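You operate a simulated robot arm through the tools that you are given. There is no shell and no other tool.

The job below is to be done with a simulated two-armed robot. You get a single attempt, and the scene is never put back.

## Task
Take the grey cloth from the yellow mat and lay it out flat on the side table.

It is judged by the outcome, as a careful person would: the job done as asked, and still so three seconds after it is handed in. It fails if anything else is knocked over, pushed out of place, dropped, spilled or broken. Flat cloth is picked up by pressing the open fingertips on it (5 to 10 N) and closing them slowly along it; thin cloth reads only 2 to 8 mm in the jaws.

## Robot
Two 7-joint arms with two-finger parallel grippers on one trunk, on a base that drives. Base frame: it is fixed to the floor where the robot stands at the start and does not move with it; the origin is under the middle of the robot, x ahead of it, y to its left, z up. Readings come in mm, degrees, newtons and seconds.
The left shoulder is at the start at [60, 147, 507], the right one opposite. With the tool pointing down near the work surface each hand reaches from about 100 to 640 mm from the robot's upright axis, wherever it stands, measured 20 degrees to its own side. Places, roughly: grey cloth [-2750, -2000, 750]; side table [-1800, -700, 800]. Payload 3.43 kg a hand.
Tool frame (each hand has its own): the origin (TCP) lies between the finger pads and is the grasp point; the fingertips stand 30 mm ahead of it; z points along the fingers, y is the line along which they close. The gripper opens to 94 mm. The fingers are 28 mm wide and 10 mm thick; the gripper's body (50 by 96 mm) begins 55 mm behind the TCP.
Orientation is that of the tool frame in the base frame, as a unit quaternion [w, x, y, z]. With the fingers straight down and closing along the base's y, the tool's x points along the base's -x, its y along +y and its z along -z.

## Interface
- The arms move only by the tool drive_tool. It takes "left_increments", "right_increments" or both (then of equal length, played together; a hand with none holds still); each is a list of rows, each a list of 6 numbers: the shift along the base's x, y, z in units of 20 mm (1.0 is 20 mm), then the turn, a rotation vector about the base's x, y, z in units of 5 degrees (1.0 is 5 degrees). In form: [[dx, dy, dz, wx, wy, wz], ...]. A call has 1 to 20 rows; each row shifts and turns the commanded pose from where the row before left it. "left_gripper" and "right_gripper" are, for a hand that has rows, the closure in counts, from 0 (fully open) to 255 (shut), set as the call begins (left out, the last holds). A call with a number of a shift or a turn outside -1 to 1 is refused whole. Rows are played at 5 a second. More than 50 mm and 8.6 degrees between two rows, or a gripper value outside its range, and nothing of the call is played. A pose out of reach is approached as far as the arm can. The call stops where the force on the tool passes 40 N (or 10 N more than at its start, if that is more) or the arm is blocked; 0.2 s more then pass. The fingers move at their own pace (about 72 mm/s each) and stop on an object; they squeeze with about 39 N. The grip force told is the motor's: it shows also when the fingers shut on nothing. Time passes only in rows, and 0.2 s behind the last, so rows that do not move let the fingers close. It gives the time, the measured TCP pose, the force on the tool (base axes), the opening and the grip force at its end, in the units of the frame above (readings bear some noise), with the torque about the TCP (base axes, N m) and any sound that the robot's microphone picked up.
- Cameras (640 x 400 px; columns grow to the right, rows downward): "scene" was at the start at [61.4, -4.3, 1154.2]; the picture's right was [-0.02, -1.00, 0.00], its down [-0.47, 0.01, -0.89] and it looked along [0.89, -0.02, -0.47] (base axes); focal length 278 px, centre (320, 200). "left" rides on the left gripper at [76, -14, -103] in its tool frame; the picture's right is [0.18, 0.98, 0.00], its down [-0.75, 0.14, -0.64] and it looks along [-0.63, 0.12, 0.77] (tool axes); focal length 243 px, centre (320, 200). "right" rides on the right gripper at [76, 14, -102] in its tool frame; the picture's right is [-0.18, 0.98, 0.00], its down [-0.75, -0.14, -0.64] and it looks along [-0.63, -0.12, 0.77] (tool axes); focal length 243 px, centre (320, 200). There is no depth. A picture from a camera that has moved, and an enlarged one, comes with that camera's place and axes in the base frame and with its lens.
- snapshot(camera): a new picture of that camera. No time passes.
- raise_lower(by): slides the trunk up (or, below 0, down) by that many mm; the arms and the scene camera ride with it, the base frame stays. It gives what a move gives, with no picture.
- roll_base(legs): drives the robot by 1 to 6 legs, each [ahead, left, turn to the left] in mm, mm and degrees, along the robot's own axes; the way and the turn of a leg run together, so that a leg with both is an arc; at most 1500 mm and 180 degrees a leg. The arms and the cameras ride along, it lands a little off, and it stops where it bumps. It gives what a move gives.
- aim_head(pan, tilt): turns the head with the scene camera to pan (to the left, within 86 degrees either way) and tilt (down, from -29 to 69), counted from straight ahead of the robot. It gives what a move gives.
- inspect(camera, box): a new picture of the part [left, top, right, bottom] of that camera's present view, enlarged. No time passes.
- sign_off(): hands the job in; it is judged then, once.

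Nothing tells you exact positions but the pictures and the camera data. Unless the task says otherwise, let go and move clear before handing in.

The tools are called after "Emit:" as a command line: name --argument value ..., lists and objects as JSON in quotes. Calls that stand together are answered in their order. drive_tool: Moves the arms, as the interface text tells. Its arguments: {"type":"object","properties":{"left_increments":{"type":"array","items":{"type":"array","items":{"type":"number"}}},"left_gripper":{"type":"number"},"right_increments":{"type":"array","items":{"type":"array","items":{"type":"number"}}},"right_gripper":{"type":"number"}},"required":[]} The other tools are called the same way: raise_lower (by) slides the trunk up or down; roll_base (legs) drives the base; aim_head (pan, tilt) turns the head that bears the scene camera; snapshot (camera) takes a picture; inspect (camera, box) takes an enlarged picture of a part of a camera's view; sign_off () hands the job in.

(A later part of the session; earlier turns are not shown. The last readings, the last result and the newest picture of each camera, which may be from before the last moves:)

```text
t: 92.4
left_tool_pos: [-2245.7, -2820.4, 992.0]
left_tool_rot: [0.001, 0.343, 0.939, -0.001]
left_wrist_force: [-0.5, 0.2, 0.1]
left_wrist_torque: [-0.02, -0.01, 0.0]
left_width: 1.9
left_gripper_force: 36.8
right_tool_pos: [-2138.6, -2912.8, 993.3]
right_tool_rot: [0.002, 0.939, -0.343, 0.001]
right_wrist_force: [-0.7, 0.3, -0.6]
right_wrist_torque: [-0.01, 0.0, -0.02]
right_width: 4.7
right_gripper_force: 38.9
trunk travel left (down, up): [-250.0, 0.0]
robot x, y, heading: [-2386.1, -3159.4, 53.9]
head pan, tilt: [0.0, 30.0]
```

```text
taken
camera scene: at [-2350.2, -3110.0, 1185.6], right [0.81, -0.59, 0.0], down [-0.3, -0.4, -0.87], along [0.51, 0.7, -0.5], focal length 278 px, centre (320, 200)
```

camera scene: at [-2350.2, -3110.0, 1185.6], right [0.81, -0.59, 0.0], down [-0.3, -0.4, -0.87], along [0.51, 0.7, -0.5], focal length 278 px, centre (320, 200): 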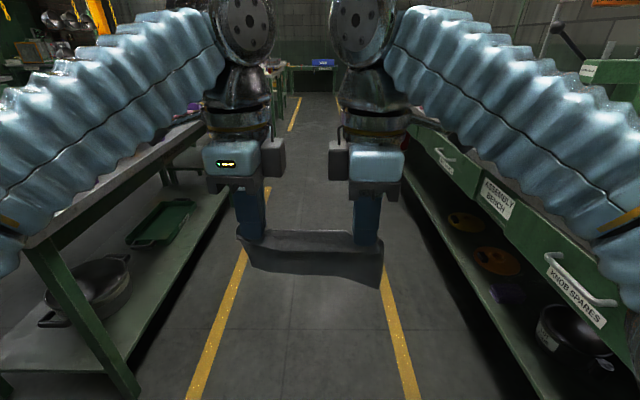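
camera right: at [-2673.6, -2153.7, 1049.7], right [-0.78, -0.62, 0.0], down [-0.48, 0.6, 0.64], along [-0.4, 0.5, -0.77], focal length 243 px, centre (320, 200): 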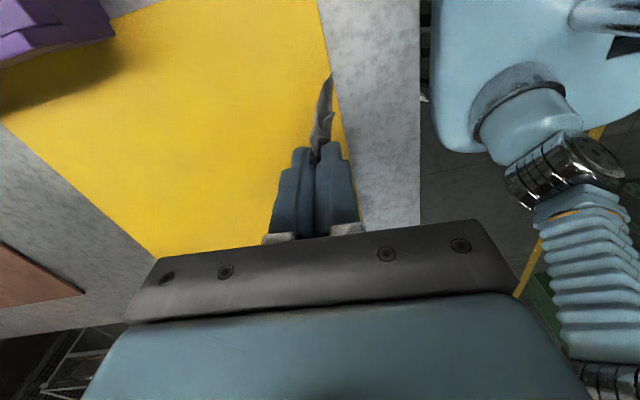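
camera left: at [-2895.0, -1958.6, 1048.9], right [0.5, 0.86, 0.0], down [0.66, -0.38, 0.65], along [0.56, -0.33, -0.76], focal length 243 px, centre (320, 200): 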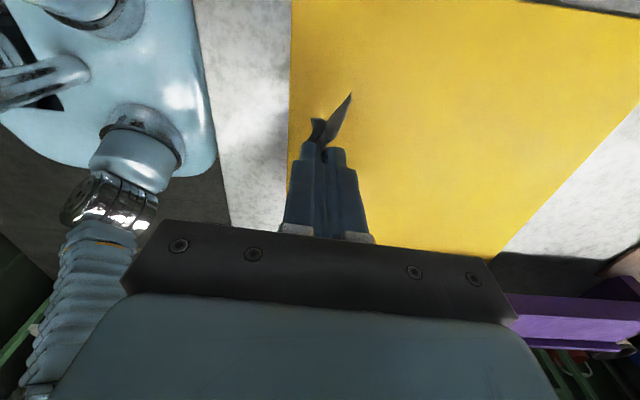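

The cloth hangs well and the aisle ahead is clear, me roughly in its middle. I drive ahead the first half.

Emit:
roll_base --legs '[[1210, 10, 0]]'

Emit:
snapshot --camera "scene"

```text
t: 98.6
left_tool_pos: [-1537.4, -1829.7, 991.5]
left_tool_rot: [0.002, 0.342, 0.94, 0.0]
left_wrist_force: [1.2, -0.3, -0.2]
left_wrist_torque: [0.02, 0.02, 0.01]
left_width: 2.2
left_gripper_force: 36.7
right_tool_pos: [-1429.2, -1923.6, 992.1]
right_tool_rot: [0.001, 0.939, -0.343, 0.001]
right_wrist_force: [-0.3, 0.4, 0.5]
right_wrist_torque: [-0.02, -0.02, 0.0]
right_width: 4.7
right_gripper_force: 39.1
trunk travel left (down, up): [-250.0, 0.0]
robot x, y, heading: [-1675.5, -2168.2, 54.2]
head pan, tilt: [0.0, 30.0]
```

```text
taken
camera scene: at [-1640.0, -2120.1, 1185.6], right [0.81, -0.59, 0.0], down [-0.29, -0.4, -0.87], along [0.51, 0.7, -0.5], focal length 278 px, centre (320, 200)
```

scene: 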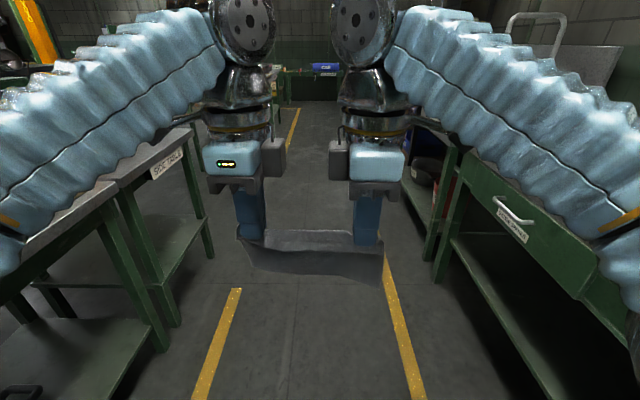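

The side table is coming up on the left; its middle is about 1150 mm ahead of my axis. I drive there and turn left to face it.

Emit:
roll_base --legs '[[1150, 0, 0], [0, 0, 90]]'

Emit:
aim_head --pan 0 --tilt 35

Emit:
snapshot --camera "scene"

Emit:
snapshot --camera "left"

Emit:
snapshot --camera "right"

```text
t: 108.1
left_tool_pos: [-1361.2, -1120.0, 991.8]
left_tool_rot: [0.002, -0.425, 0.905, 0.001]
left_wrist_force: [0.9, 0.9, -1.0]
left_wrist_torque: [-0.03, 0.02, -0.07]
left_width: 2.5
left_gripper_force: 36.9
right_tool_pos: [-1267.9, -1013.0, 992.4]
right_tool_rot: [0.001, 0.906, 0.424, 0.001]
right_wrist_force: [-0.8, 0.0, 0.0]
right_wrist_torque: [0.0, 0.04, 0.0]
right_width: 2.1
right_gripper_force: 36.4
trunk travel left (down, up): [-250.0, 0.0]
robot x, y, heading: [-1024.7, -1259.3, 144.2]
head pan, tilt: [0.0, 30.0]
```

```text
t: 108.8
left_tool_pos: [-1362.1, -1119.3, 992.3]
left_tool_rot: [0.003, -0.425, 0.905, 0.001]
left_wrist_force: [0.3, 1.4, 0.6]
left_wrist_torque: [0.01, -0.02, -0.02]
left_width: 2.2
left_gripper_force: 37.2
right_tool_pos: [-1268.2, -1013.2, 991.5]
right_tool_rot: [0.0, 0.906, 0.424, 0.001]
right_wrist_force: [-0.8, -0.3, -0.1]
right_wrist_torque: [-0.04, 0.01, -0.01]
right_width: 2.2
right_gripper_force: 37.2
trunk travel left (down, up): [-250.0, 0.0]
robot x, y, heading: [-1023.6, -1257.1, 144.3]
head pan, tilt: [0.0, 35.0]
```

```text
taken
camera scene: at [-1070.0, -1226.6, 1177.8], right [0.59, 0.81, 0.0], down [0.46, -0.34, -0.82], along [-0.66, 0.48, -0.57], focal length 278 px, centre (320, 200)
```

scene: 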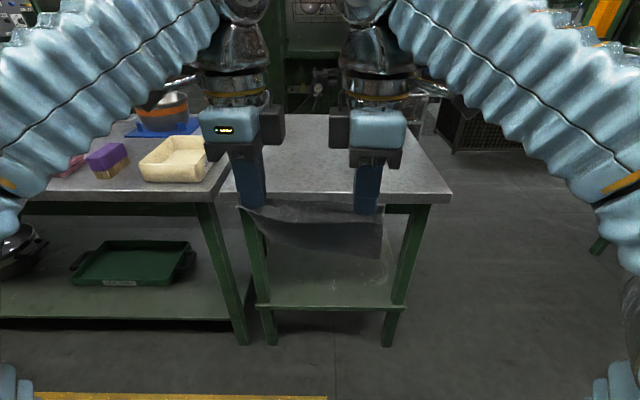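

```text
taken
camera left: at [-1397.7, -1188.7, 1095.2], right [-0.87, 0.49, 0.0], down [0.37, 0.67, 0.65], along [0.31, 0.56, -0.76], focal length 243 px, centre (320, 200)
```

left: 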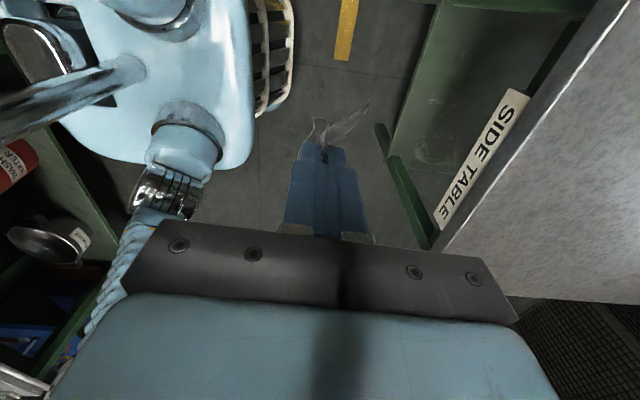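

```text
taken
camera right: at [-1208.6, -963.1, 1095.5], right [0.64, -0.77, 0.0], down [-0.59, -0.49, 0.64], along [-0.49, -0.41, -0.77], focal length 243 px, centre (320, 200)
```

right: 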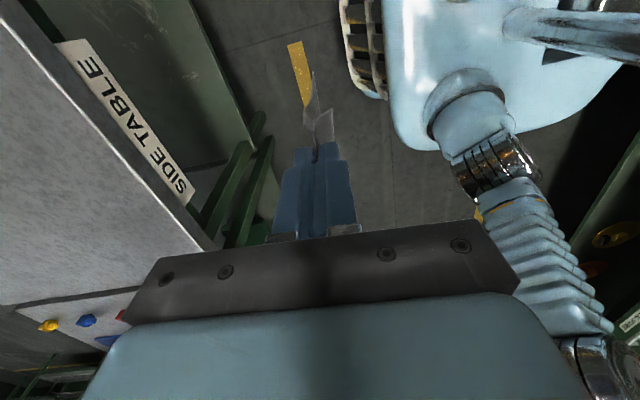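

The right grip's reading changed from 4.7 to 2.1 mm during the turn. I'll check both pinches closely before approaching.

Emit:
inspect --camera "scene" --box '[210, 130, 410, 280]'

Emit:
inspect --camera "right" --box '[240, 50, 400, 250]'

Emit:
inspect --camera "left" --box '[240, 70, 420, 250]'

```text
2.67 times, centred on (310, 205) of scene
camera zoom: at [-1070.0, -1226.6, 1177.8], right [0.59, 0.81, 0.0], down [0.46, -0.34, -0.82], along [-0.66, 0.48, -0.57], focal length 740 px, centre (347, 187)
```

zoom: 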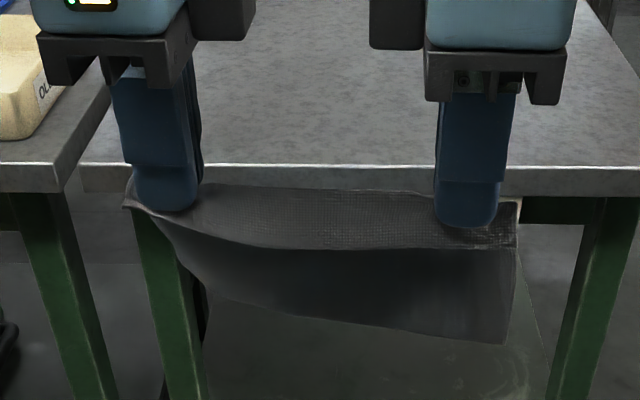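

```text
2.00 times, centred on (320, 150) of right
camera zoom: at [-1208.6, -963.1, 1095.5], right [0.64, -0.77, 0.0], down [-0.59, -0.49, 0.64], along [-0.49, -0.41, -0.77], focal length 485 px, centre (320, 300)
```

zoom: 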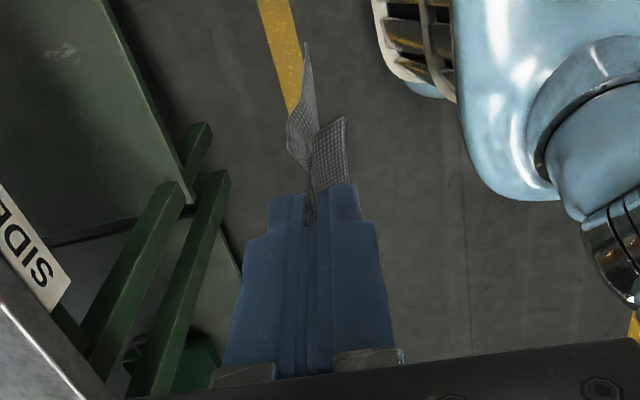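

```text
2.22 times, centred on (330, 160) of left
camera zoom: at [-1397.7, -1188.7, 1095.2], right [-0.87, 0.49, 0.0], down [0.37, 0.67, 0.65], along [0.31, 0.56, -0.76], focal length 539 px, centre (298, 289)
```

zoom: 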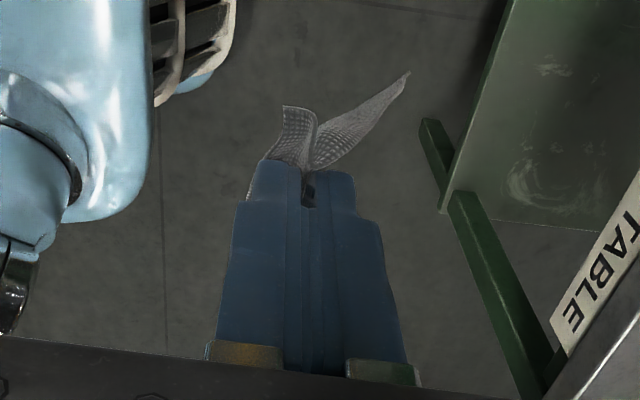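

Both pinches still hold: a short front flap toward me, the main cloth hanging behind. The bare table's front edge is ~625 mm from my axis; I'll centre slightly right, straighten ~2°, and drive in ~305 mm with the cloth's hem well above the table.

Emit:
roll_base --legs '[[0, -40, -2], [305, 0, 0]]'

Emit:
aim_head --pan 0 --tilt 50

Emit:
snapshot --camera "scene"

Emit:
snapshot --camera "left"

Emit:
snapshot --camera "right"

```text
t: 111.3
left_tool_pos: [-1573.3, -888.6, 991.6]
left_tool_rot: [0.002, -0.409, 0.913, 0.001]
left_wrist_force: [0.9, 0.3, -0.1]
left_wrist_torque: [0.0, -0.02, -0.04]
left_width: 2.3
left_gripper_force: 36.9
right_tool_pos: [-1476.7, -784.9, 992.8]
right_tool_rot: [0.0, 0.913, 0.408, 0.001]
right_wrist_force: [0.4, -1.3, -1.0]
right_wrist_torque: [0.02, 0.0, -0.03]
right_width: 2.2
right_gripper_force: 37.1
trunk travel left (down, up): [-250.0, 0.0]
robot x, y, heading: [-1237.5, -1038.2, 142.1]
head pan, tilt: [0.0, 35.0]
```

```text
t: 112.1
left_tool_pos: [-1573.1, -888.3, 991.0]
left_tool_rot: [0.002, -0.409, 0.912, 0.001]
left_wrist_force: [1.0, 0.8, 0.1]
left_wrist_torque: [0.02, -0.02, -0.01]
left_width: 2.1
left_gripper_force: 36.8
right_tool_pos: [-1476.5, -784.3, 992.3]
right_tool_rot: [0.0, 0.913, 0.408, 0.001]
right_wrist_force: [-0.2, -0.3, -0.9]
right_wrist_torque: [0.0, 0.0, -0.03]
right_width: 2.1
right_gripper_force: 37.2
trunk travel left (down, up): [-250.0, 0.0]
robot x, y, heading: [-1236.0, -1039.4, 142.0]
head pan, tilt: [0.0, 50.0]
```

```text
taken
camera scene: at [-1278.3, -1011.9, 1156.1], right [0.61, 0.79, 0.0], down [0.6, -0.47, -0.64], along [-0.51, 0.39, -0.77], focal length 278 px, centre (320, 200)
```

scene: 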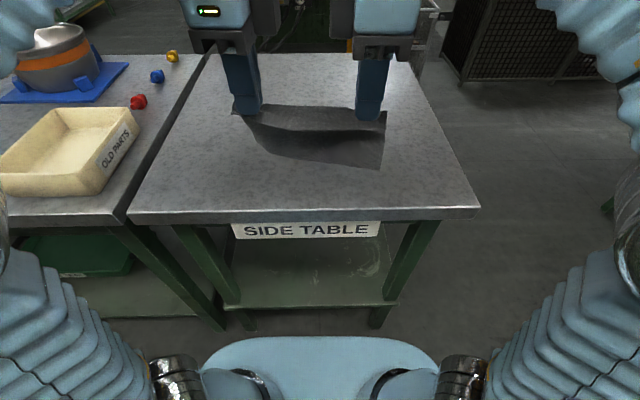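

```text
taken
camera left: at [-1613.2, -955.5, 1095.2], right [-0.86, 0.52, 0.0], down [0.39, 0.65, 0.65], along [0.33, 0.55, -0.76], focal length 243 px, centre (320, 200)
```

left: 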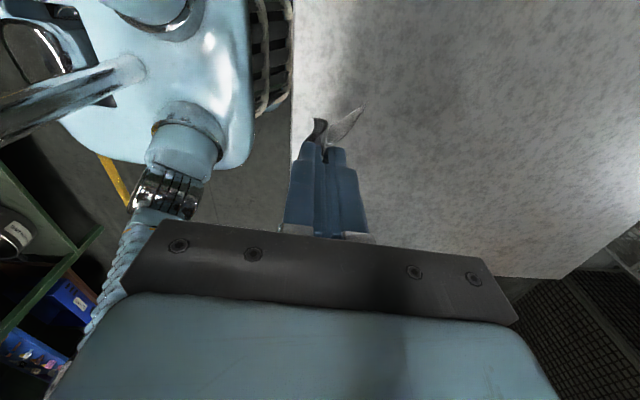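

```text
taken
camera right: at [-1416.2, -736.9, 1095.5], right [0.61, -0.79, 0.0], down [-0.61, -0.47, 0.64], along [-0.51, -0.39, -0.77], focal length 243 px, centre (320, 200)
```

right: 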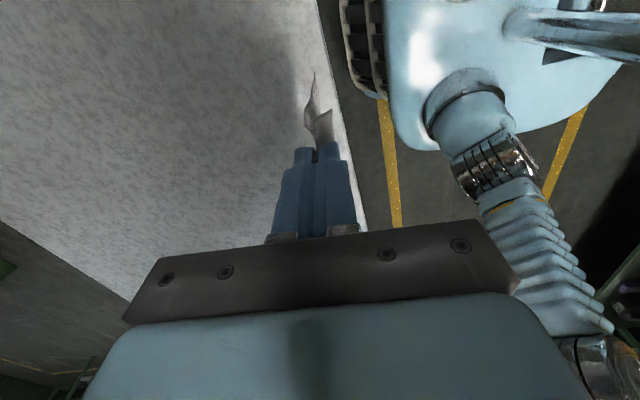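

I'm at the table; its front edge is ~325 mm from my axis and the surface is empty. Next I move both hands forward over the table and down to z≈940, squaring the cloth with the table on the way.

Emit:
drive_tool --left_increments '[[-0.488, 0.376, -0.26, 0, 0, 0.11], [-0.488, 0.376, -0.26, 0, 0, 0.11], [-0.488, 0.376, -0.26, 0, 0, 0.11], [-0.488, 0.376, -0.26, 0, 0, 0.11], [-0.488, 0.376, -0.26, 0, 0, 0.11], [-0.488, 0.376, -0.26, 0, 0, 0.11], [-0.488, 0.376, -0.26, 0, 0, 0.11], [-0.488, 0.376, -0.26, 0, 0, 0.11], [-0.488, 0.376, -0.26, 0, 0, 0.11], [-0.488, 0.376, -0.26, 0, 0, 0.11]]' --right_increments '[[-0.538, 0.422, -0.26, 0, 0, 0.11], [-0.538, 0.422, -0.26, 0, 0, 0.11], [-0.538, 0.422, -0.26, 0, 0, 0.11], [-0.538, 0.422, -0.26, 0, 0, 0.11], [-0.538, 0.422, -0.26, 0, 0, 0.11], [-0.538, 0.422, -0.26, 0, 0, 0.11], [-0.538, 0.422, -0.26, 0, 0, 0.11], [-0.538, 0.422, -0.26, 0, 0, 0.11], [-0.538, 0.422, -0.26, 0, 0, 0.11], [-0.538, 0.422, -0.26, 0, 0, 0.11]]'

Emit:
inspect --camera "scene" --box '[180, 30, 460, 230]'

Emit:
snapshot --camera "left"

```text
t: 114.3
left_tool_pos: [-1672.1, -813.8, 940.7]
left_tool_rot: [0.002, -0.453, 0.892, 0.001]
left_wrist_force: [1.1, 1.1, -0.5]
left_wrist_torque: [0.08, -0.05, -0.04]
left_width: 2.2
left_gripper_force: 36.9
right_tool_pos: [-1584.4, -699.8, 939.8]
right_tool_rot: [0.001, 0.892, 0.452, 0.001]
right_wrist_force: [-1.1, -1.0, -0.2]
right_wrist_torque: [-0.01, 0.03, -0.04]
right_width: 2.4
right_gripper_force: 36.4
trunk travel left (down, up): [-250.0, 0.0]
robot x, y, heading: [-1239.2, -1037.4, 142.3]
head pan, tilt: [0.0, 50.0]
```

```text
2.00 times, centred on (320, 130) of scene
camera zoom: at [-1278.2, -1011.9, 1156.1], right [0.61, 0.79, 0.0], down [0.6, -0.47, -0.64], along [-0.51, 0.39, -0.77], focal length 555 px, centre (320, 340)
```

zoom: 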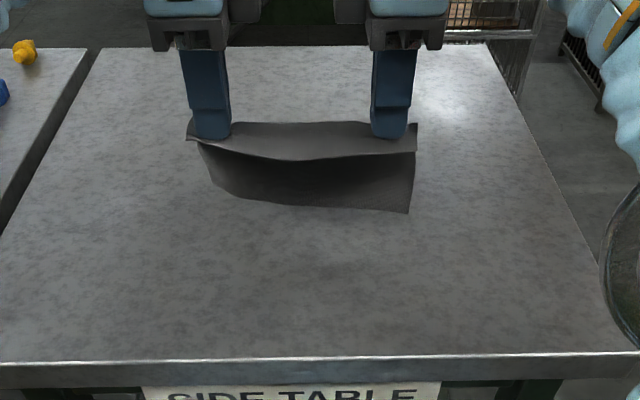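

```text
taken
camera left: at [-1704.6, -885.3, 1043.4], right [-0.9, 0.43, 0.0], down [0.33, 0.69, 0.65], along [0.28, 0.58, -0.76], focal length 243 px, centre (320, 200)
```

left: 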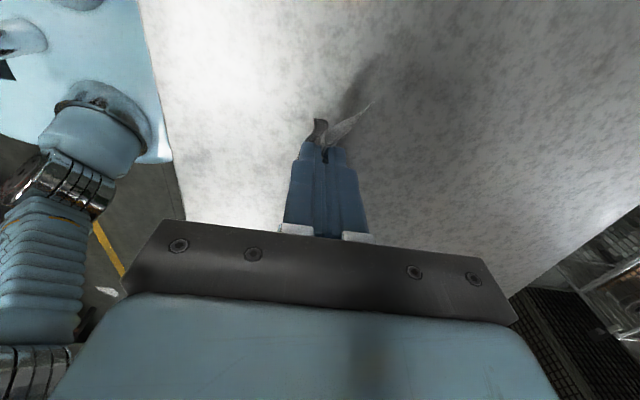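

Hands are ~488 mm out, with the hem ~20 mm above the table. I go slightly further forward and lower until the hem just touches.

Emit:
drive_tool --left_increments '[[-0.33, 0.257, -0.22, 0, 0, 0], [-0.33, 0.257, -0.22, 0, 0, 0], [-0.33, 0.257, -0.22, 0, 0, 0]]' --right_increments '[[-0.33, 0.257, -0.22, 0, 0, 0], [-0.33, 0.257, -0.22, 0, 0, 0], [-0.33, 0.257, -0.22, 0, 0, 0]]'

Emit:
inspect --camera "scene" --box '[180, 30, 460, 230]'

Emit:
snapshot --camera "right"

```text
t: 115.1
left_tool_pos: [-1689.9, -798.7, 927.9]
left_tool_rot: [0.002, -0.453, 0.891, 0.001]
left_wrist_force: [1.7, 1.0, -0.1]
left_wrist_torque: [0.05, -0.01, -0.06]
left_width: 2.1
left_gripper_force: 37.1
right_tool_pos: [-1604.9, -685.4, 927.9]
right_tool_rot: [0.001, 0.892, 0.452, 0.0]
right_wrist_force: [-0.8, -0.1, 0.0]
right_wrist_torque: [-0.03, 0.02, -0.01]
right_width: 1.9
right_gripper_force: 37.2
trunk travel left (down, up): [-250.0, 0.0]
robot x, y, heading: [-1243.4, -1035.6, 141.9]
head pan, tilt: [0.0, 50.0]
```

```text
2.00 times, centred on (320, 130) of scene
camera zoom: at [-1278.2, -1011.9, 1156.1], right [0.61, 0.79, 0.0], down [0.6, -0.47, -0.64], along [-0.51, 0.39, -0.77], focal length 555 px, centre (320, 340)
```

zoom: 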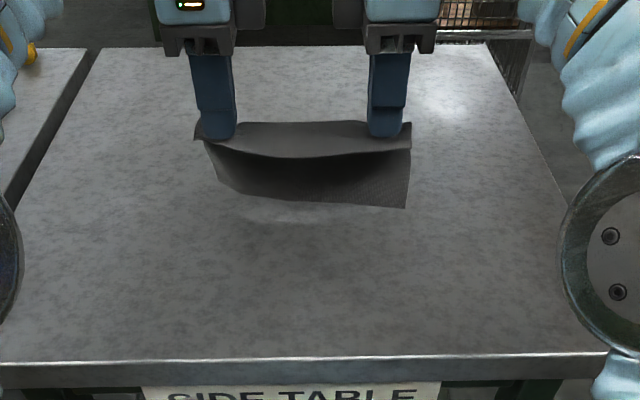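

```text
taken
camera right: at [-1549.1, -631.5, 1030.5], right [0.68, -0.73, 0.0], down [-0.56, -0.52, 0.64], along [-0.47, -0.44, -0.77], focal length 243 px, centre (320, 200)
```

right: 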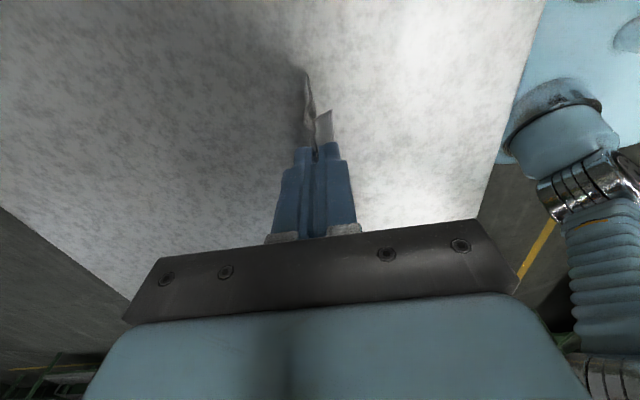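

The hem is just above the table. Now I start laying: hands swing down and back toward me so that the cloth settles away from me. First part, then a look.

Emit:
drive_tool --left_increments '[[0, 0, -0.4, 0, 0, 0], [0, 0, -0.1, 0, 0, 0], [0.434, -0.338, -0.225, 0, 0, 0], [0.434, -0.338, -0.125, 0, 0, 0], [0.3945, -0.307, -0.175, 0, 0, 0], [0.3945, -0.307, -0.25, 0, 0, 0]]' --right_increments '[[0, 0, -0.4, 0, 0, 0], [0, 0, -0.1, 0, 0, 0], [0.434, -0.338, -0.225, 0, 0, 0], [0.434, -0.338, -0.125, 0, 0, 0], [0.3945, -0.307, -0.175, 0, 0, 0], [0.3945, -0.307, -0.25, 0, 0, 0]]'

Emit:
inspect --camera "scene" --box '[180, 50, 460, 230]'

Emit:
snapshot --camera "right"

Emit:
snapshot --camera "left"

```text
t: 116.5
left_tool_pos: [-1657.6, -824.2, 901.9]
left_tool_rot: [0.003, -0.452, 0.892, 0.0]
left_wrist_force: [0.8, 2.3, -0.1]
left_wrist_torque: [-0.01, -0.02, -0.04]
left_width: 2.4
left_gripper_force: 37.1
right_tool_pos: [-1571.1, -712.2, 902.2]
right_tool_rot: [0.001, 0.892, 0.451, 0.0]
right_wrist_force: [-0.6, -1.1, -0.4]
right_wrist_torque: [-0.01, 0.0, -0.01]
right_width: 2.2
right_gripper_force: 36.9
trunk travel left (down, up): [-250.0, 0.0]
robot x, y, heading: [-1239.1, -1043.7, 142.0]
head pan, tilt: [0.0, 50.0]
```

```text
2.22 times, centred on (320, 140) of scene
camera zoom: at [-1278.3, -1011.9, 1156.1], right [0.61, 0.79, 0.0], down [0.6, -0.47, -0.64], along [-0.51, 0.39, -0.77], focal length 617 px, centre (320, 333)
```

zoom: 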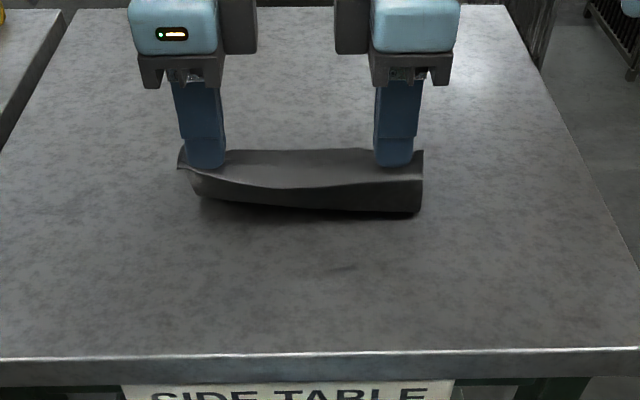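

```text
taken
camera right: at [-1515.4, -657.7, 1005.7], right [0.68, -0.73, 0.0], down [-0.56, -0.52, 0.64], along [-0.47, -0.44, -0.77], focal length 243 px, centre (320, 200)
```

right: 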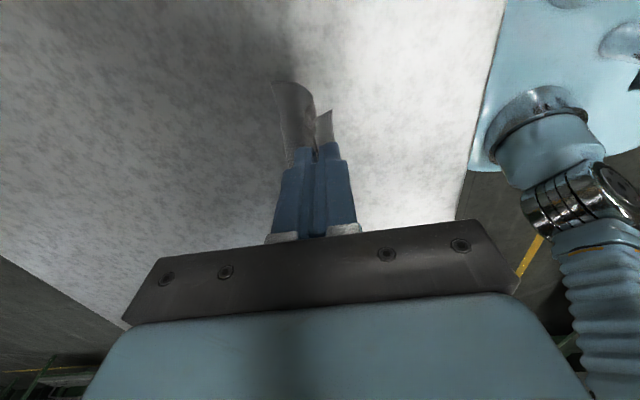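

```text
taken
camera left: at [-1691.1, -895.5, 1004.7], right [-0.9, 0.43, 0.0], down [0.33, 0.69, 0.65], along [0.28, 0.58, -0.76], focal length 243 px, centre (320, 200)
```

left: 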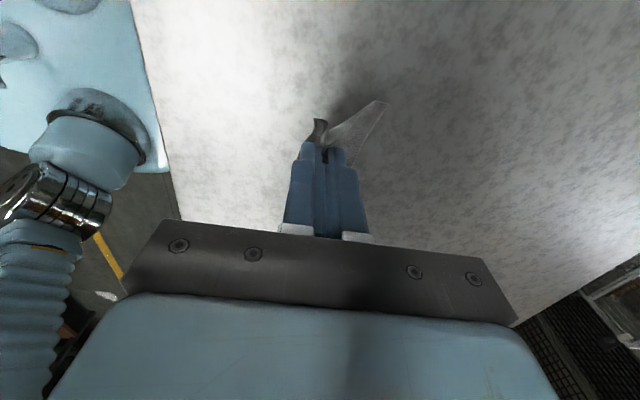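

The hem touches and the cloth slants away from me as planned. Continue down and back.

Emit:
drive_tool --left_increments '[[0.355, -0.276, -0.3, 0, 0, 0], [0.316, -0.246, -0.35, 0, 0, 0], [0.296, -0.23, -0.4, 0, 0, 0], [0.237, -0.184, -0.45, 0, 0, 0]]' --right_increments '[[0.355, -0.276, -0.3, 0, 0, 0], [0.316, -0.246, -0.35, 0, 0, 0], [0.296, -0.23, -0.4, 0, 0, 0], [0.237, -0.184, -0.45, 0, 0, 0]]'

Emit:
inspect --camera "scene" --box '[180, 50, 460, 230]'

Emit:
inspect --camera "right" --box '[160, 40, 440, 240]'

Emit:
inspect --camera "left" --box '[200, 40, 480, 240]'

```text
t: 117.5
left_tool_pos: [-1632.9, -842.5, 872.6]
left_tool_rot: [0.003, -0.453, 0.892, 0.001]
left_wrist_force: [-0.1, -0.4, -0.1]
left_wrist_torque: [-0.01, -0.02, -0.01]
left_width: 2.1
left_gripper_force: 37.0
right_tool_pos: [-1548.1, -730.4, 871.2]
right_tool_rot: [0.0, 0.892, 0.452, 0.001]
right_wrist_force: [-0.5, 0.1, -0.2]
right_wrist_torque: [0.0, 0.0, -0.01]
right_width: 2.0
right_gripper_force: 36.7
trunk travel left (down, up): [-250.0, 0.0]
robot x, y, heading: [-1239.5, -1036.1, 142.0]
head pan, tilt: [0.0, 50.0]
```

```text
2.22 times, centred on (320, 140) of scene
camera zoom: at [-1278.3, -1011.8, 1156.1], right [0.61, 0.79, 0.0], down [0.6, -0.47, -0.64], along [-0.51, 0.39, -0.77], focal length 617 px, centre (320, 333)
```

zoom: 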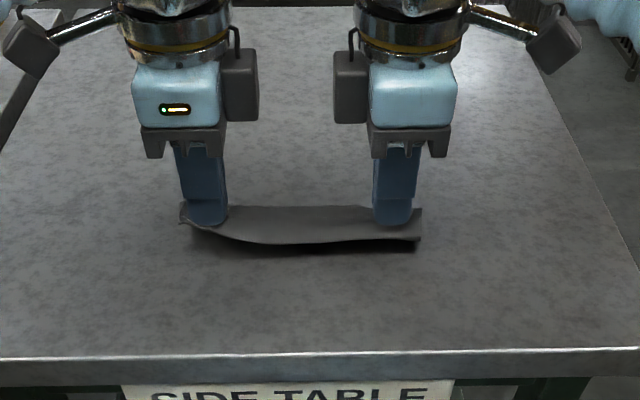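

```text
2.00 times, centred on (300, 140) of right
camera zoom: at [-1491.6, -677.0, 974.2], right [0.68, -0.73, 0.0], down [-0.56, -0.52, 0.64], along [-0.47, -0.44, -0.77], focal length 485 px, centre (360, 320)
```

zoom: 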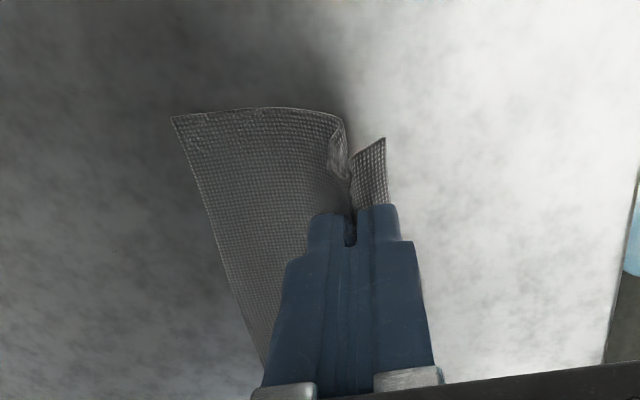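

```text
2.00 times, centred on (340, 140) of left
camera zoom: at [-1666.6, -913.5, 974.6], right [-0.9, 0.43, 0.0], down [0.33, 0.69, 0.65], along [0.28, 0.58, -0.76], focal length 485 px, centre (280, 320)
```

zoom: 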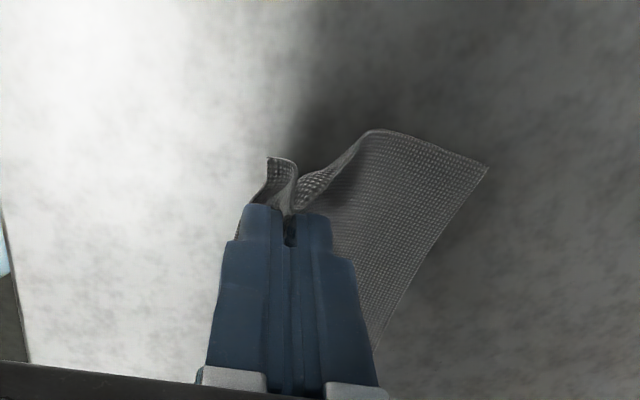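

The main cloth lies outward, the front flap toward me. Lowering further with a slight pull back.

Emit:
drive_tool --left_increments '[[0.2, -0.155, -0.45, 0, 0, 0], [0.16, -0.123, -0.5, 0, 0, 0], [0.12, -0.092, -0.35, 0, 0, 0]]' --right_increments '[[0.2, -0.155, -0.45, 0, 0, 0], [0.16, -0.123, -0.5, 0, 0, 0], [0.12, -0.092, -0.35, 0, 0, 0]]'

Emit:
inspect --camera "scene" --box '[180, 50, 460, 230]'

Emit:
inspect --camera "right" --box '[160, 40, 440, 240]'

Emit:
inspect --camera "left" --box '[200, 40, 480, 240]'

```text
t: 118.3
left_tool_pos: [-1623.7, -848.6, 845.0]
left_tool_rot: [0.002, -0.452, 0.892, 0.001]
left_wrist_force: [-0.2, -0.8, -0.1]
left_wrist_torque: [0.01, 0.0, -0.04]
left_width: 2.1
left_gripper_force: 36.7
right_tool_pos: [-1537.6, -737.4, 844.2]
right_tool_rot: [0.0, 0.892, 0.452, 0.0]
right_wrist_force: [-0.3, 0.1, -0.1]
right_wrist_torque: [0.01, 0.03, -0.07]
right_width: 2.0
right_gripper_force: 36.9
trunk travel left (down, up): [-250.0, 0.0]
robot x, y, heading: [-1242.1, -1038.2, 142.1]
head pan, tilt: [0.0, 50.0]
```

```text
2.22 times, centred on (320, 140) of scene
camera zoom: at [-1278.3, -1011.9, 1156.1], right [0.61, 0.79, 0.0], down [0.6, -0.47, -0.64], along [-0.51, 0.39, -0.77], focal length 617 px, centre (320, 333)
```

zoom: 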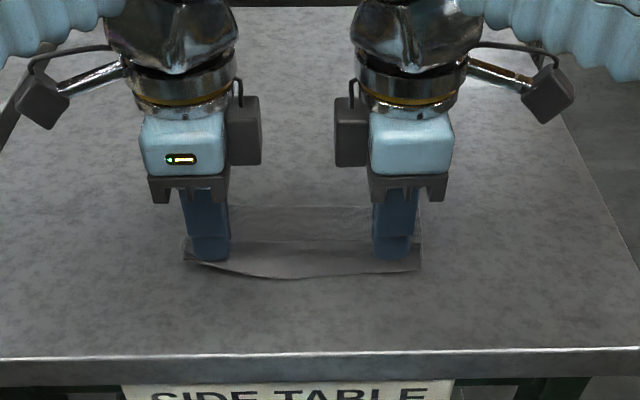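

```text
2.00 times, centred on (300, 140) of right
camera zoom: at [-1481.6, -683.7, 948.7], right [0.68, -0.73, 0.0], down [-0.56, -0.52, 0.64], along [-0.47, -0.44, -0.77], focal length 485 px, centre (360, 320)
```

zoom: 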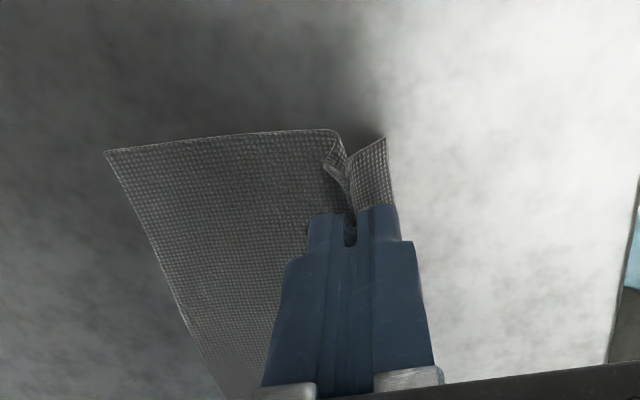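

```text
2.00 times, centred on (340, 140) of left
camera zoom: at [-1657.0, -920.1, 948.2], right [-0.9, 0.43, 0.0], down [0.33, 0.69, 0.65], along [0.28, 0.58, -0.76], focal length 485 px, centre (280, 320)
```

zoom: 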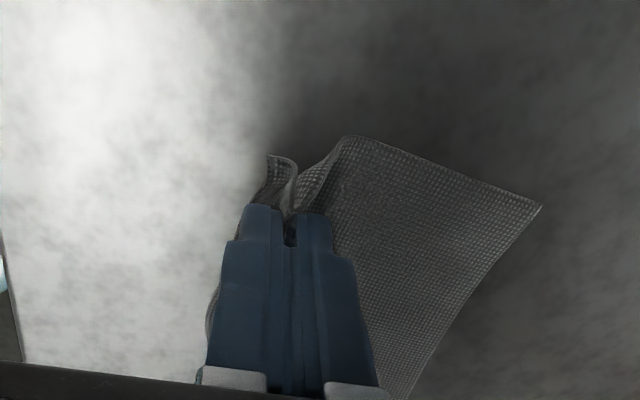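

Nearly down (tips ~815). I lower in small steps watching for contact.

Emit:
drive_tool --left_increments '[[0.04, -0.031, -0.15, 0, 0, 0], [0.04, -0.031, -0.1, 0, 0, 0]]' --right_increments '[[0.04, -0.031, -0.15, 0, 0, 0], [0.04, -0.031, -0.1, 0, 0, 0]]'

Emit:
drive_tool --left_increments '[[0.04, -0.031, -0.075, 0, 0, 0]]' --right_increments '[[0.04, -0.031, -0.075, 0, 0, 0]]'

```text
t: 118.9
left_tool_pos: [-1623.3, -850.8, 841.0]
left_tool_rot: [0.004, -0.453, 0.892, 0.002]
left_wrist_force: [0.8, 1.2, 0.4]
left_wrist_torque: [0.04, 0.0, -0.04]
left_width: 2.1
left_gripper_force: 37.0
right_tool_pos: [-1535.9, -738.9, 841.6]
right_tool_rot: [0.001, 0.892, 0.452, 0.001]
right_wrist_force: [-1.4, -1.1, -0.1]
right_wrist_torque: [-0.05, 0.02, -0.02]
right_width: 2.3
right_gripper_force: 36.5
trunk travel left (down, up): [-250.0, 0.0]
robot x, y, heading: [-1239.0, -1037.4, 142.2]
head pan, tilt: [0.0, 50.0]
```

```text
t: 119.3
left_tool_pos: [-1622.4, -850.8, 838.6]
left_tool_rot: [0.003, -0.452, 0.892, 0.001]
left_wrist_force: [0.1, 1.3, -0.1]
left_wrist_torque: [0.02, 0.0, -0.05]
left_width: 2.2
left_gripper_force: 36.7
right_tool_pos: [-1534.7, -737.5, 840.0]
right_tool_rot: [0.0, 0.892, 0.452, 0.001]
right_wrist_force: [-0.8, -0.7, 0.9]
right_wrist_torque: [-0.02, 0.03, -0.04]
right_width: 2.4
right_gripper_force: 36.6
trunk travel left (down, up): [-250.0, 0.0]
robot x, y, heading: [-1243.2, -1038.0, 142.0]
head pan, tilt: [0.0, 50.0]
```

Emit:
drive_tool --left_increments '[[0.03, -0.023, -0.1, 0, 0, 0]]' --right_increments '[[0.03, -0.023, -0.1, 0, 0, 0]]'

Emit:
drive_tool --left_increments '[[0.03, -0.023, -0.1, 0, 0, 0]]' --right_increments '[[0.03, -0.023, -0.1, 0, 0, 0]]'

Emit:
inspect --camera "scene" --box '[180, 50, 460, 230]'

```text
t: 119.7
left_tool_pos: [-1620.2, -851.5, 837.6]
left_tool_rot: [0.002, -0.452, 0.892, 0.001]
left_wrist_force: [0.6, 0.2, 0.3]
left_wrist_torque: [0.0, -0.01, -0.07]
left_width: 2.2
left_gripper_force: 37.1
right_tool_pos: [-1534.2, -739.5, 837.1]
right_tool_rot: [-0.001, 0.892, 0.452, 0.0]
right_wrist_force: [-0.2, -0.6, 2.1]
right_wrist_torque: [0.02, 0.0, -0.02]
right_width: 2.1
right_gripper_force: 37.3
trunk travel left (down, up): [-250.0, 0.0]
robot x, y, heading: [-1240.1, -1038.2, 141.9]
head pan, tilt: [0.0, 50.0]
```

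```text
t: 120.1
left_tool_pos: [-1620.0, -853.2, 834.9]
left_tool_rot: [0.002, -0.452, 0.892, 0.001]
left_wrist_force: [0.7, 1.4, 0.4]
left_wrist_torque: [-0.02, 0.0, -0.05]
left_width: 2.6
left_gripper_force: 37.0
right_tool_pos: [-1533.7, -740.7, 835.8]
right_tool_rot: [0.0, 0.892, 0.452, -0.001]
right_wrist_force: [-0.6, -0.1, 4.2]
right_wrist_torque: [0.04, 0.0, -0.03]
right_width: 2.1
right_gripper_force: 36.8
trunk travel left (down, up): [-250.0, 0.0]
robot x, y, heading: [-1242.3, -1038.9, 142.0]
head pan, tilt: [0.0, 50.0]
```

```text
2.22 times, centred on (320, 140) of scene
camera zoom: at [-1278.1, -1012.0, 1156.2], right [0.61, 0.79, 0.0], down [0.6, -0.47, -0.64], along [-0.51, 0.39, -0.77], focal length 617 px, centre (320, 333)
```

zoom: 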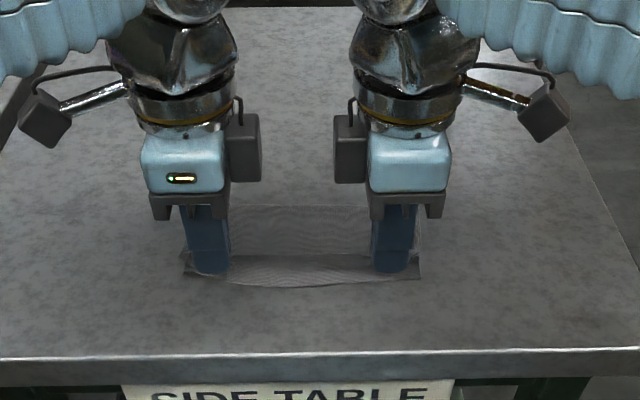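

The right tips touch (4 N); the left is still slightly above. I'll bring the left down to the same light press, then open slowly while pressing so the fingers spread the pinched fold flat again — the reverse of the pick.

Emit:
drive_tool --left_increments '[[0, 0, -0.075, 0, 0, 0]]'

Emit:
drive_tool --left_increments '[[0, 0, -0.06, 0, 0, 0]]'

```text
t: 120.5
left_tool_pos: [-1620.7, -853.1, 834.6]
left_tool_rot: [0.003, -0.452, 0.892, 0.001]
left_wrist_force: [0.4, 1.5, 2.9]
left_wrist_torque: [0.02, -0.04, -0.05]
left_width: 2.1
left_gripper_force: 37.6
right_tool_pos: [-1532.8, -740.6, 834.9]
right_tool_rot: [0.0, 0.892, 0.452, 0.002]
right_wrist_force: [-0.9, -0.1, 5.9]
right_wrist_torque: [0.06, 0.02, -0.03]
right_width: 2.1
right_gripper_force: 36.6
trunk travel left (down, up): [-250.0, 0.0]
robot x, y, heading: [-1240.0, -1041.6, 142.1]
head pan, tilt: [0.0, 50.0]
```

```text
t: 120.9
left_tool_pos: [-1620.5, -852.3, 834.9]
left_tool_rot: [0.003, -0.452, 0.892, 0.003]
left_wrist_force: [2.4, 0.0, 7.4]
left_wrist_torque: [0.03, -0.06, -0.03]
left_width: 2.2
left_gripper_force: 36.6
right_tool_pos: [-1533.9, -740.9, 835.2]
right_tool_rot: [-0.001, 0.892, 0.452, 0.0]
right_wrist_force: [-1.0, 1.1, 5.4]
right_wrist_torque: [0.04, 0.04, -0.02]
right_width: 2.2
right_gripper_force: 36.9
trunk travel left (down, up): [-250.0, 0.0]
robot x, y, heading: [-1241.9, -1040.6, 142.1]
head pan, tilt: [0.0, 50.0]
```

Both press at about 5–7 N. Now I open slowly, step by step.

Emit:
drive_tool --left_increments '[[0, 0, 0, 0, 0, 0], [0, 0, 0, 0, 0, 0]]' --right_increments '[[0, 0, 0, 0, 0, 0], [0, 0, 0, 0, 0, 0]]' --left_gripper 238 --right_gripper 238

Emit:
drive_tool --left_increments '[[0, 0, 0, 0, 0, 0], [0, 0, 0, 0, 0, 0]]' --right_increments '[[0, 0, 0, 0, 0, 0], [0, 0, 0, 0, 0, 0]]' --left_gripper 226 --right_gripper 226

Emit:
inspect --camera "right" --box '[160, 40, 440, 240]'

Emit:
inspect --camera "left" --box '[200, 40, 480, 240]'

```text
t: 121.5
left_tool_pos: [-1621.6, -852.2, 832.7]
left_tool_rot: [0.002, -0.452, 0.892, 0.001]
left_wrist_force: [0.5, 0.2, 0.7]
left_wrist_torque: [0.03, 0.0, 0.02]
left_width: 7.0
left_gripper_force: 0.9
right_tool_pos: [-1532.9, -740.5, 835.1]
right_tool_rot: [0.001, 0.892, 0.452, 0.001]
right_wrist_force: [0.1, -0.2, -0.4]
right_wrist_torque: [-0.01, 0.0, -0.01]
right_width: 6.4
right_gripper_force: 0.2
trunk travel left (down, up): [-250.0, 0.0]
robot x, y, heading: [-1238.9, -1044.0, 142.2]
head pan, tilt: [0.0, 50.0]
```

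```text
t: 122.1
left_tool_pos: [-1620.9, -852.9, 832.6]
left_tool_rot: [0.002, -0.453, 0.892, 0.001]
left_wrist_force: [0.6, 0.0, 0.5]
left_wrist_torque: [0.0, -0.01, 0.02]
left_width: 10.7
left_gripper_force: 0.1
right_tool_pos: [-1533.4, -740.6, 835.7]
right_tool_rot: [0.0, 0.892, 0.452, 0.001]
right_wrist_force: [-0.4, 0.4, -0.1]
right_wrist_torque: [0.02, 0.03, 0.0]
right_width: 10.7
right_gripper_force: 0.1
trunk travel left (down, up): [-250.0, 0.0]
robot x, y, heading: [-1238.8, -1036.0, 141.9]
head pan, tilt: [0.0, 50.0]
```

```text
2.00 times, centred on (300, 140) of right
camera zoom: at [-1478.4, -686.7, 938.2], right [0.68, -0.73, 0.0], down [-0.56, -0.52, 0.64], along [-0.47, -0.44, -0.77], focal length 485 px, centre (360, 320)
```

zoom: 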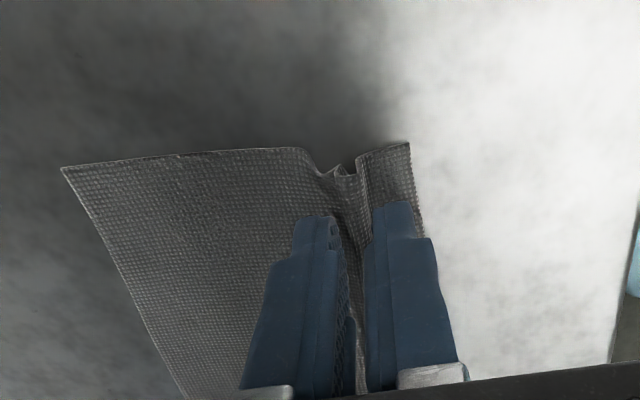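

```text
2.00 times, centred on (340, 140) of left
camera zoom: at [-1654.0, -923.1, 935.4], right [-0.9, 0.43, 0.0], down [0.33, 0.69, 0.65], along [0.28, 0.58, -0.76], focal length 485 px, centre (280, 320)
```

zoom: 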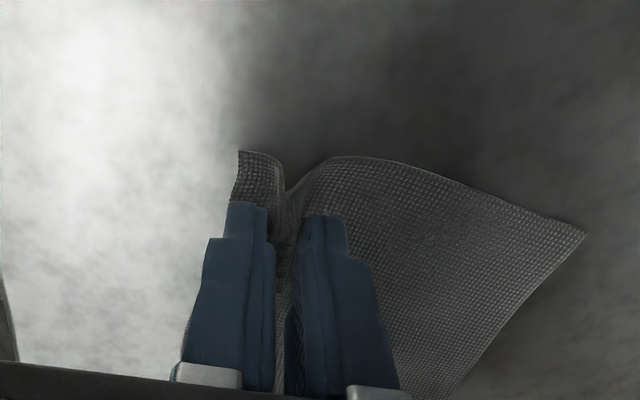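

The folds are already spreading; contact force dropped to zero since the bunch flattened. I lower a little to keep a light press and continue opening.

Emit:
drive_tool --left_increments '[[0, 0, -0.05, 0, 0, 0], [0, 0, 0, 0, 0, 0]]' --right_increments '[[0, 0, -0.1, 0, 0, 0], [0, 0, 0, 0, 0, 0]]'

Emit:
drive_tool --left_increments '[[0, 0, -0.05, 0, 0, 0], [0, 0, 0, 0, 0, 0]]' --right_increments '[[0, 0, -0.1, 0, 0, 0], [0, 0, 0, 0, 0, 0]]'

```text
t: 122.7
left_tool_pos: [-1620.9, -852.4, 832.3]
left_tool_rot: [0.002, -0.453, 0.892, 0.002]
left_wrist_force: [-0.8, 0.2, 0.7]
left_wrist_torque: [0.0, -0.01, 0.0]
left_width: 10.7
left_gripper_force: 0.0
right_tool_pos: [-1534.7, -741.2, 833.1]
right_tool_rot: [0.0, 0.892, 0.451, 0.002]
right_wrist_force: [-0.2, -0.3, 0.0]
right_wrist_torque: [0.01, -0.01, -0.02]
right_width: 10.8
right_gripper_force: 0.1
trunk travel left (down, up): [-250.0, 0.0]
robot x, y, heading: [-1238.6, -1040.3, 142.0]
head pan, tilt: [0.0, 50.0]
```

```text
t: 123.3
left_tool_pos: [-1620.6, -852.1, 830.8]
left_tool_rot: [0.003, -0.452, 0.892, 0.002]
left_wrist_force: [-0.5, 1.3, 9.6]
left_wrist_torque: [-0.05, 0.0, -0.02]
left_width: 10.2
left_gripper_force: 0.2
right_tool_pos: [-1534.1, -739.3, 830.4]
right_tool_rot: [0.0, 0.892, 0.451, 0.0]
right_wrist_force: [-2.4, -0.8, 7.1]
right_wrist_torque: [-0.08, 0.03, -0.01]
right_width: 10.3
right_gripper_force: 0.1
trunk travel left (down, up): [-250.0, 0.0]
robot x, y, heading: [-1236.2, -1039.9, 142.1]
head pan, tilt: [0.0, 50.0]
```

Pressing at ~7–10 N now. I continue opening slowly to spread the cloth.

Emit:
drive_tool --left_increments '[[0, 0, 0.01, 0, 0, 0], [0, 0, 0, 0, 0, 0]]' --right_increments '[[0, 0, 0, 0, 0, 0], [0, 0, 0, 0, 0, 0]]' --left_gripper 214 --right_gripper 214

Emit:
drive_tool --left_increments '[[0, 0, 0, 0, 0, 0], [0, 0, 0, 0, 0, 0]]' --right_increments '[[0, 0, 0, 0, 0, 0], [0, 0, 0, 0, 0, 0]]' --left_gripper 202 --right_gripper 202

Emit:
inspect --camera "right" --box '[160, 40, 440, 240]'

Emit:
inspect --camera "left" --box '[200, 40, 480, 240]'

```text
t: 123.9
left_tool_pos: [-1620.1, -851.7, 832.0]
left_tool_rot: [0.002, -0.453, 0.892, 0.003]
left_wrist_force: [-2.8, 0.8, 15.1]
left_wrist_torque: [-0.17, -0.01, -0.03]
left_width: 13.4
left_gripper_force: 0.0
right_tool_pos: [-1534.5, -741.7, 830.6]
right_tool_rot: [0.0, 0.892, 0.451, 0.001]
right_wrist_force: [-3.3, 1.7, 12.3]
right_wrist_torque: [-0.02, -0.03, -0.02]
right_width: 13.4
right_gripper_force: 0.0
trunk travel left (down, up): [-250.0, 0.0]
robot x, y, heading: [-1243.2, -1038.7, 141.9]
head pan, tilt: [0.0, 50.0]
```

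```text
t: 124.5
left_tool_pos: [-1620.4, -851.9, 832.1]
left_tool_rot: [0.002, -0.452, 0.892, 0.002]
left_wrist_force: [-4.2, 1.1, 18.3]
left_wrist_torque: [-0.1, -0.06, -0.02]
left_width: 17.4
left_gripper_force: 0.1
right_tool_pos: [-1532.9, -739.4, 831.6]
right_tool_rot: [0.0, 0.892, 0.452, 0.0]
right_wrist_force: [-2.9, 1.6, 16.4]
right_wrist_torque: [-0.04, -0.04, 0.01]
right_width: 17.4
right_gripper_force: 0.0
trunk travel left (down, up): [-250.0, 0.0]
robot x, y, heading: [-1241.7, -1040.4, 142.1]
head pan, tilt: [0.0, 50.0]
```

```text
2.00 times, centred on (300, 140) of right
camera zoom: at [-1477.6, -686.6, 934.6], right [0.68, -0.73, 0.0], down [-0.56, -0.52, 0.64], along [-0.47, -0.44, -0.77], focal length 485 px, centre (360, 320)
```

zoom: 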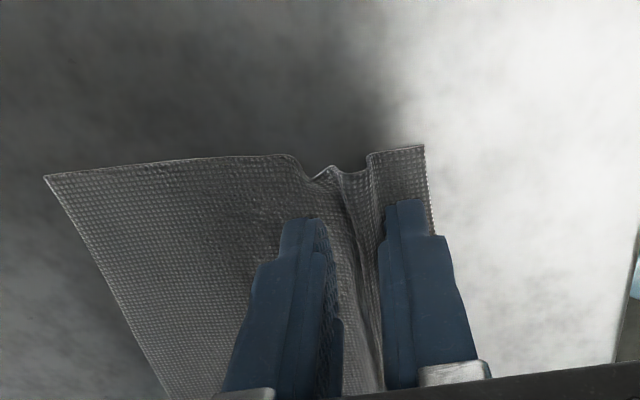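

```text
2.00 times, centred on (340, 140) of left
camera zoom: at [-1653.4, -923.3, 934.3], right [-0.9, 0.43, 0.0], down [0.33, 0.69, 0.65], along [0.28, 0.58, -0.76], focal length 485 px, centre (280, 320)
```

zoom: 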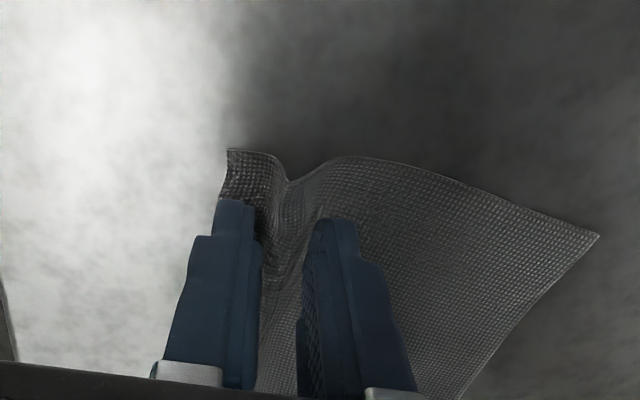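

The folds spread further; forces have risen to ~17 N, so I ease up slightly and continue opening.

Emit:
drive_tool --left_increments '[[0, 0, 0.05, 0, 0, 0], [0, 0, 0, 0, 0, 0]]' --right_increments '[[0, 0, 0.045, 0, 0, 0], [0, 0, 0, 0, 0, 0]]'

Emit:
drive_tool --left_increments '[[0, 0, 0, 0, 0, 0], [0, 0, 0, 0, 0, 0]]' --right_increments '[[0, 0, 0, 0, 0, 0], [0, 0, 0, 0, 0, 0]]' --left_gripper 190 --right_gripper 190

Emit:
drive_tool --left_increments '[[0, 0, 0, 0, 0, 0], [0, 0, 0, 0, 0, 0]]' --right_increments '[[0, 0, 0, 0, 0, 0], [0, 0, 0, 0, 0, 0]]' --left_gripper 178 --right_gripper 178

Emit:
inspect --camera "right" --box '[160, 40, 440, 240]'

Emit:
inspect --camera "left" --box '[200, 40, 480, 240]'

```text
t: 125.1
left_tool_pos: [-1620.8, -851.9, 832.0]
left_tool_rot: [0.003, -0.453, 0.892, 0.0]
left_wrist_force: [-0.5, 0.9, 8.0]
left_wrist_torque: [-0.03, -0.02, 0.01]
left_width: 18.2
left_gripper_force: 0.0
right_tool_pos: [-1532.3, -739.2, 831.8]
right_tool_rot: [0.001, 0.892, 0.452, 0.001]
right_wrist_force: [-1.2, -1.0, 8.1]
right_wrist_torque: [-0.02, -0.01, 0.02]
right_width: 18.1
right_gripper_force: 0.1
trunk travel left (down, up): [-250.0, 0.0]
robot x, y, heading: [-1242.5, -1039.1, 142.1]
head pan, tilt: [0.0, 50.0]
```

```text
t: 125.7
left_tool_pos: [-1620.4, -852.4, 831.1]
left_tool_rot: [0.002, -0.452, 0.892, 0.002]
left_wrist_force: [0.2, 1.8, 2.9]
left_wrist_torque: [-0.01, 0.0, -0.01]
left_width: 23.5
left_gripper_force: 0.0
right_tool_pos: [-1533.3, -739.9, 831.3]
right_tool_rot: [0.001, 0.892, 0.452, 0.001]
right_wrist_force: [-0.4, 1.0, 5.6]
right_wrist_torque: [-0.02, -0.03, -0.01]
right_width: 23.1
right_gripper_force: 0.1
trunk travel left (down, up): [-250.0, 0.0]
robot x, y, heading: [-1241.4, -1035.6, 141.9]
head pan, tilt: [0.0, 50.0]
```

```text
t: 126.3
left_tool_pos: [-1619.7, -853.0, 831.8]
left_tool_rot: [0.003, -0.453, 0.892, 0.002]
left_wrist_force: [-0.4, 0.6, 2.2]
left_wrist_torque: [-0.03, -0.01, 0.0]
left_width: 27.8
left_gripper_force: 0.0
right_tool_pos: [-1533.0, -740.1, 831.7]
right_tool_rot: [0.001, 0.892, 0.452, 0.001]
right_wrist_force: [-0.4, 0.0, 5.0]
right_wrist_torque: [-0.04, -0.05, -0.01]
right_width: 28.0
right_gripper_force: 0.1
trunk travel left (down, up): [-250.0, 0.0]
robot x, y, heading: [-1240.5, -1041.2, 142.3]
head pan, tilt: [0.0, 50.0]
```

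```text
2.00 times, centred on (300, 140) of right
camera zoom: at [-1478.3, -686.2, 934.8], right [0.68, -0.73, 0.0], down [-0.56, -0.52, 0.64], along [-0.47, -0.44, -0.77], focal length 485 px, centre (360, 320)
```

zoom: 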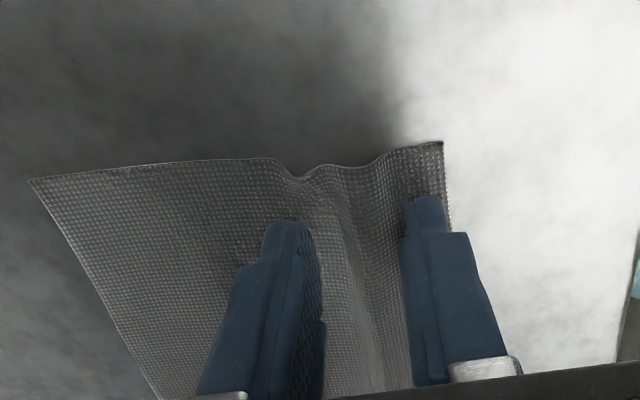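

```text
2.00 times, centred on (340, 140) of left
camera zoom: at [-1654.0, -923.1, 934.7], right [-0.9, 0.43, 0.0], down [0.33, 0.69, 0.65], along [0.28, 0.58, -0.76], focal length 485 px, centre (280, 320)
```

zoom: 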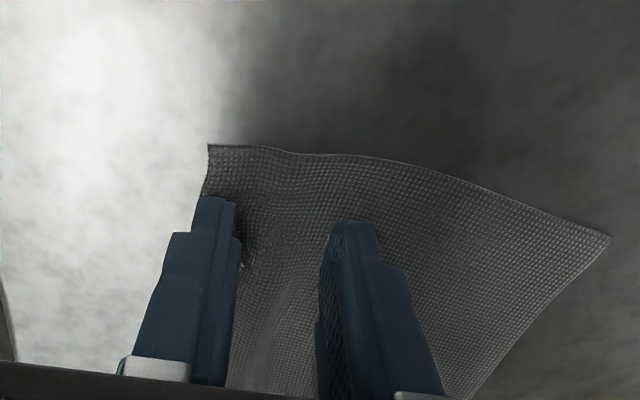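

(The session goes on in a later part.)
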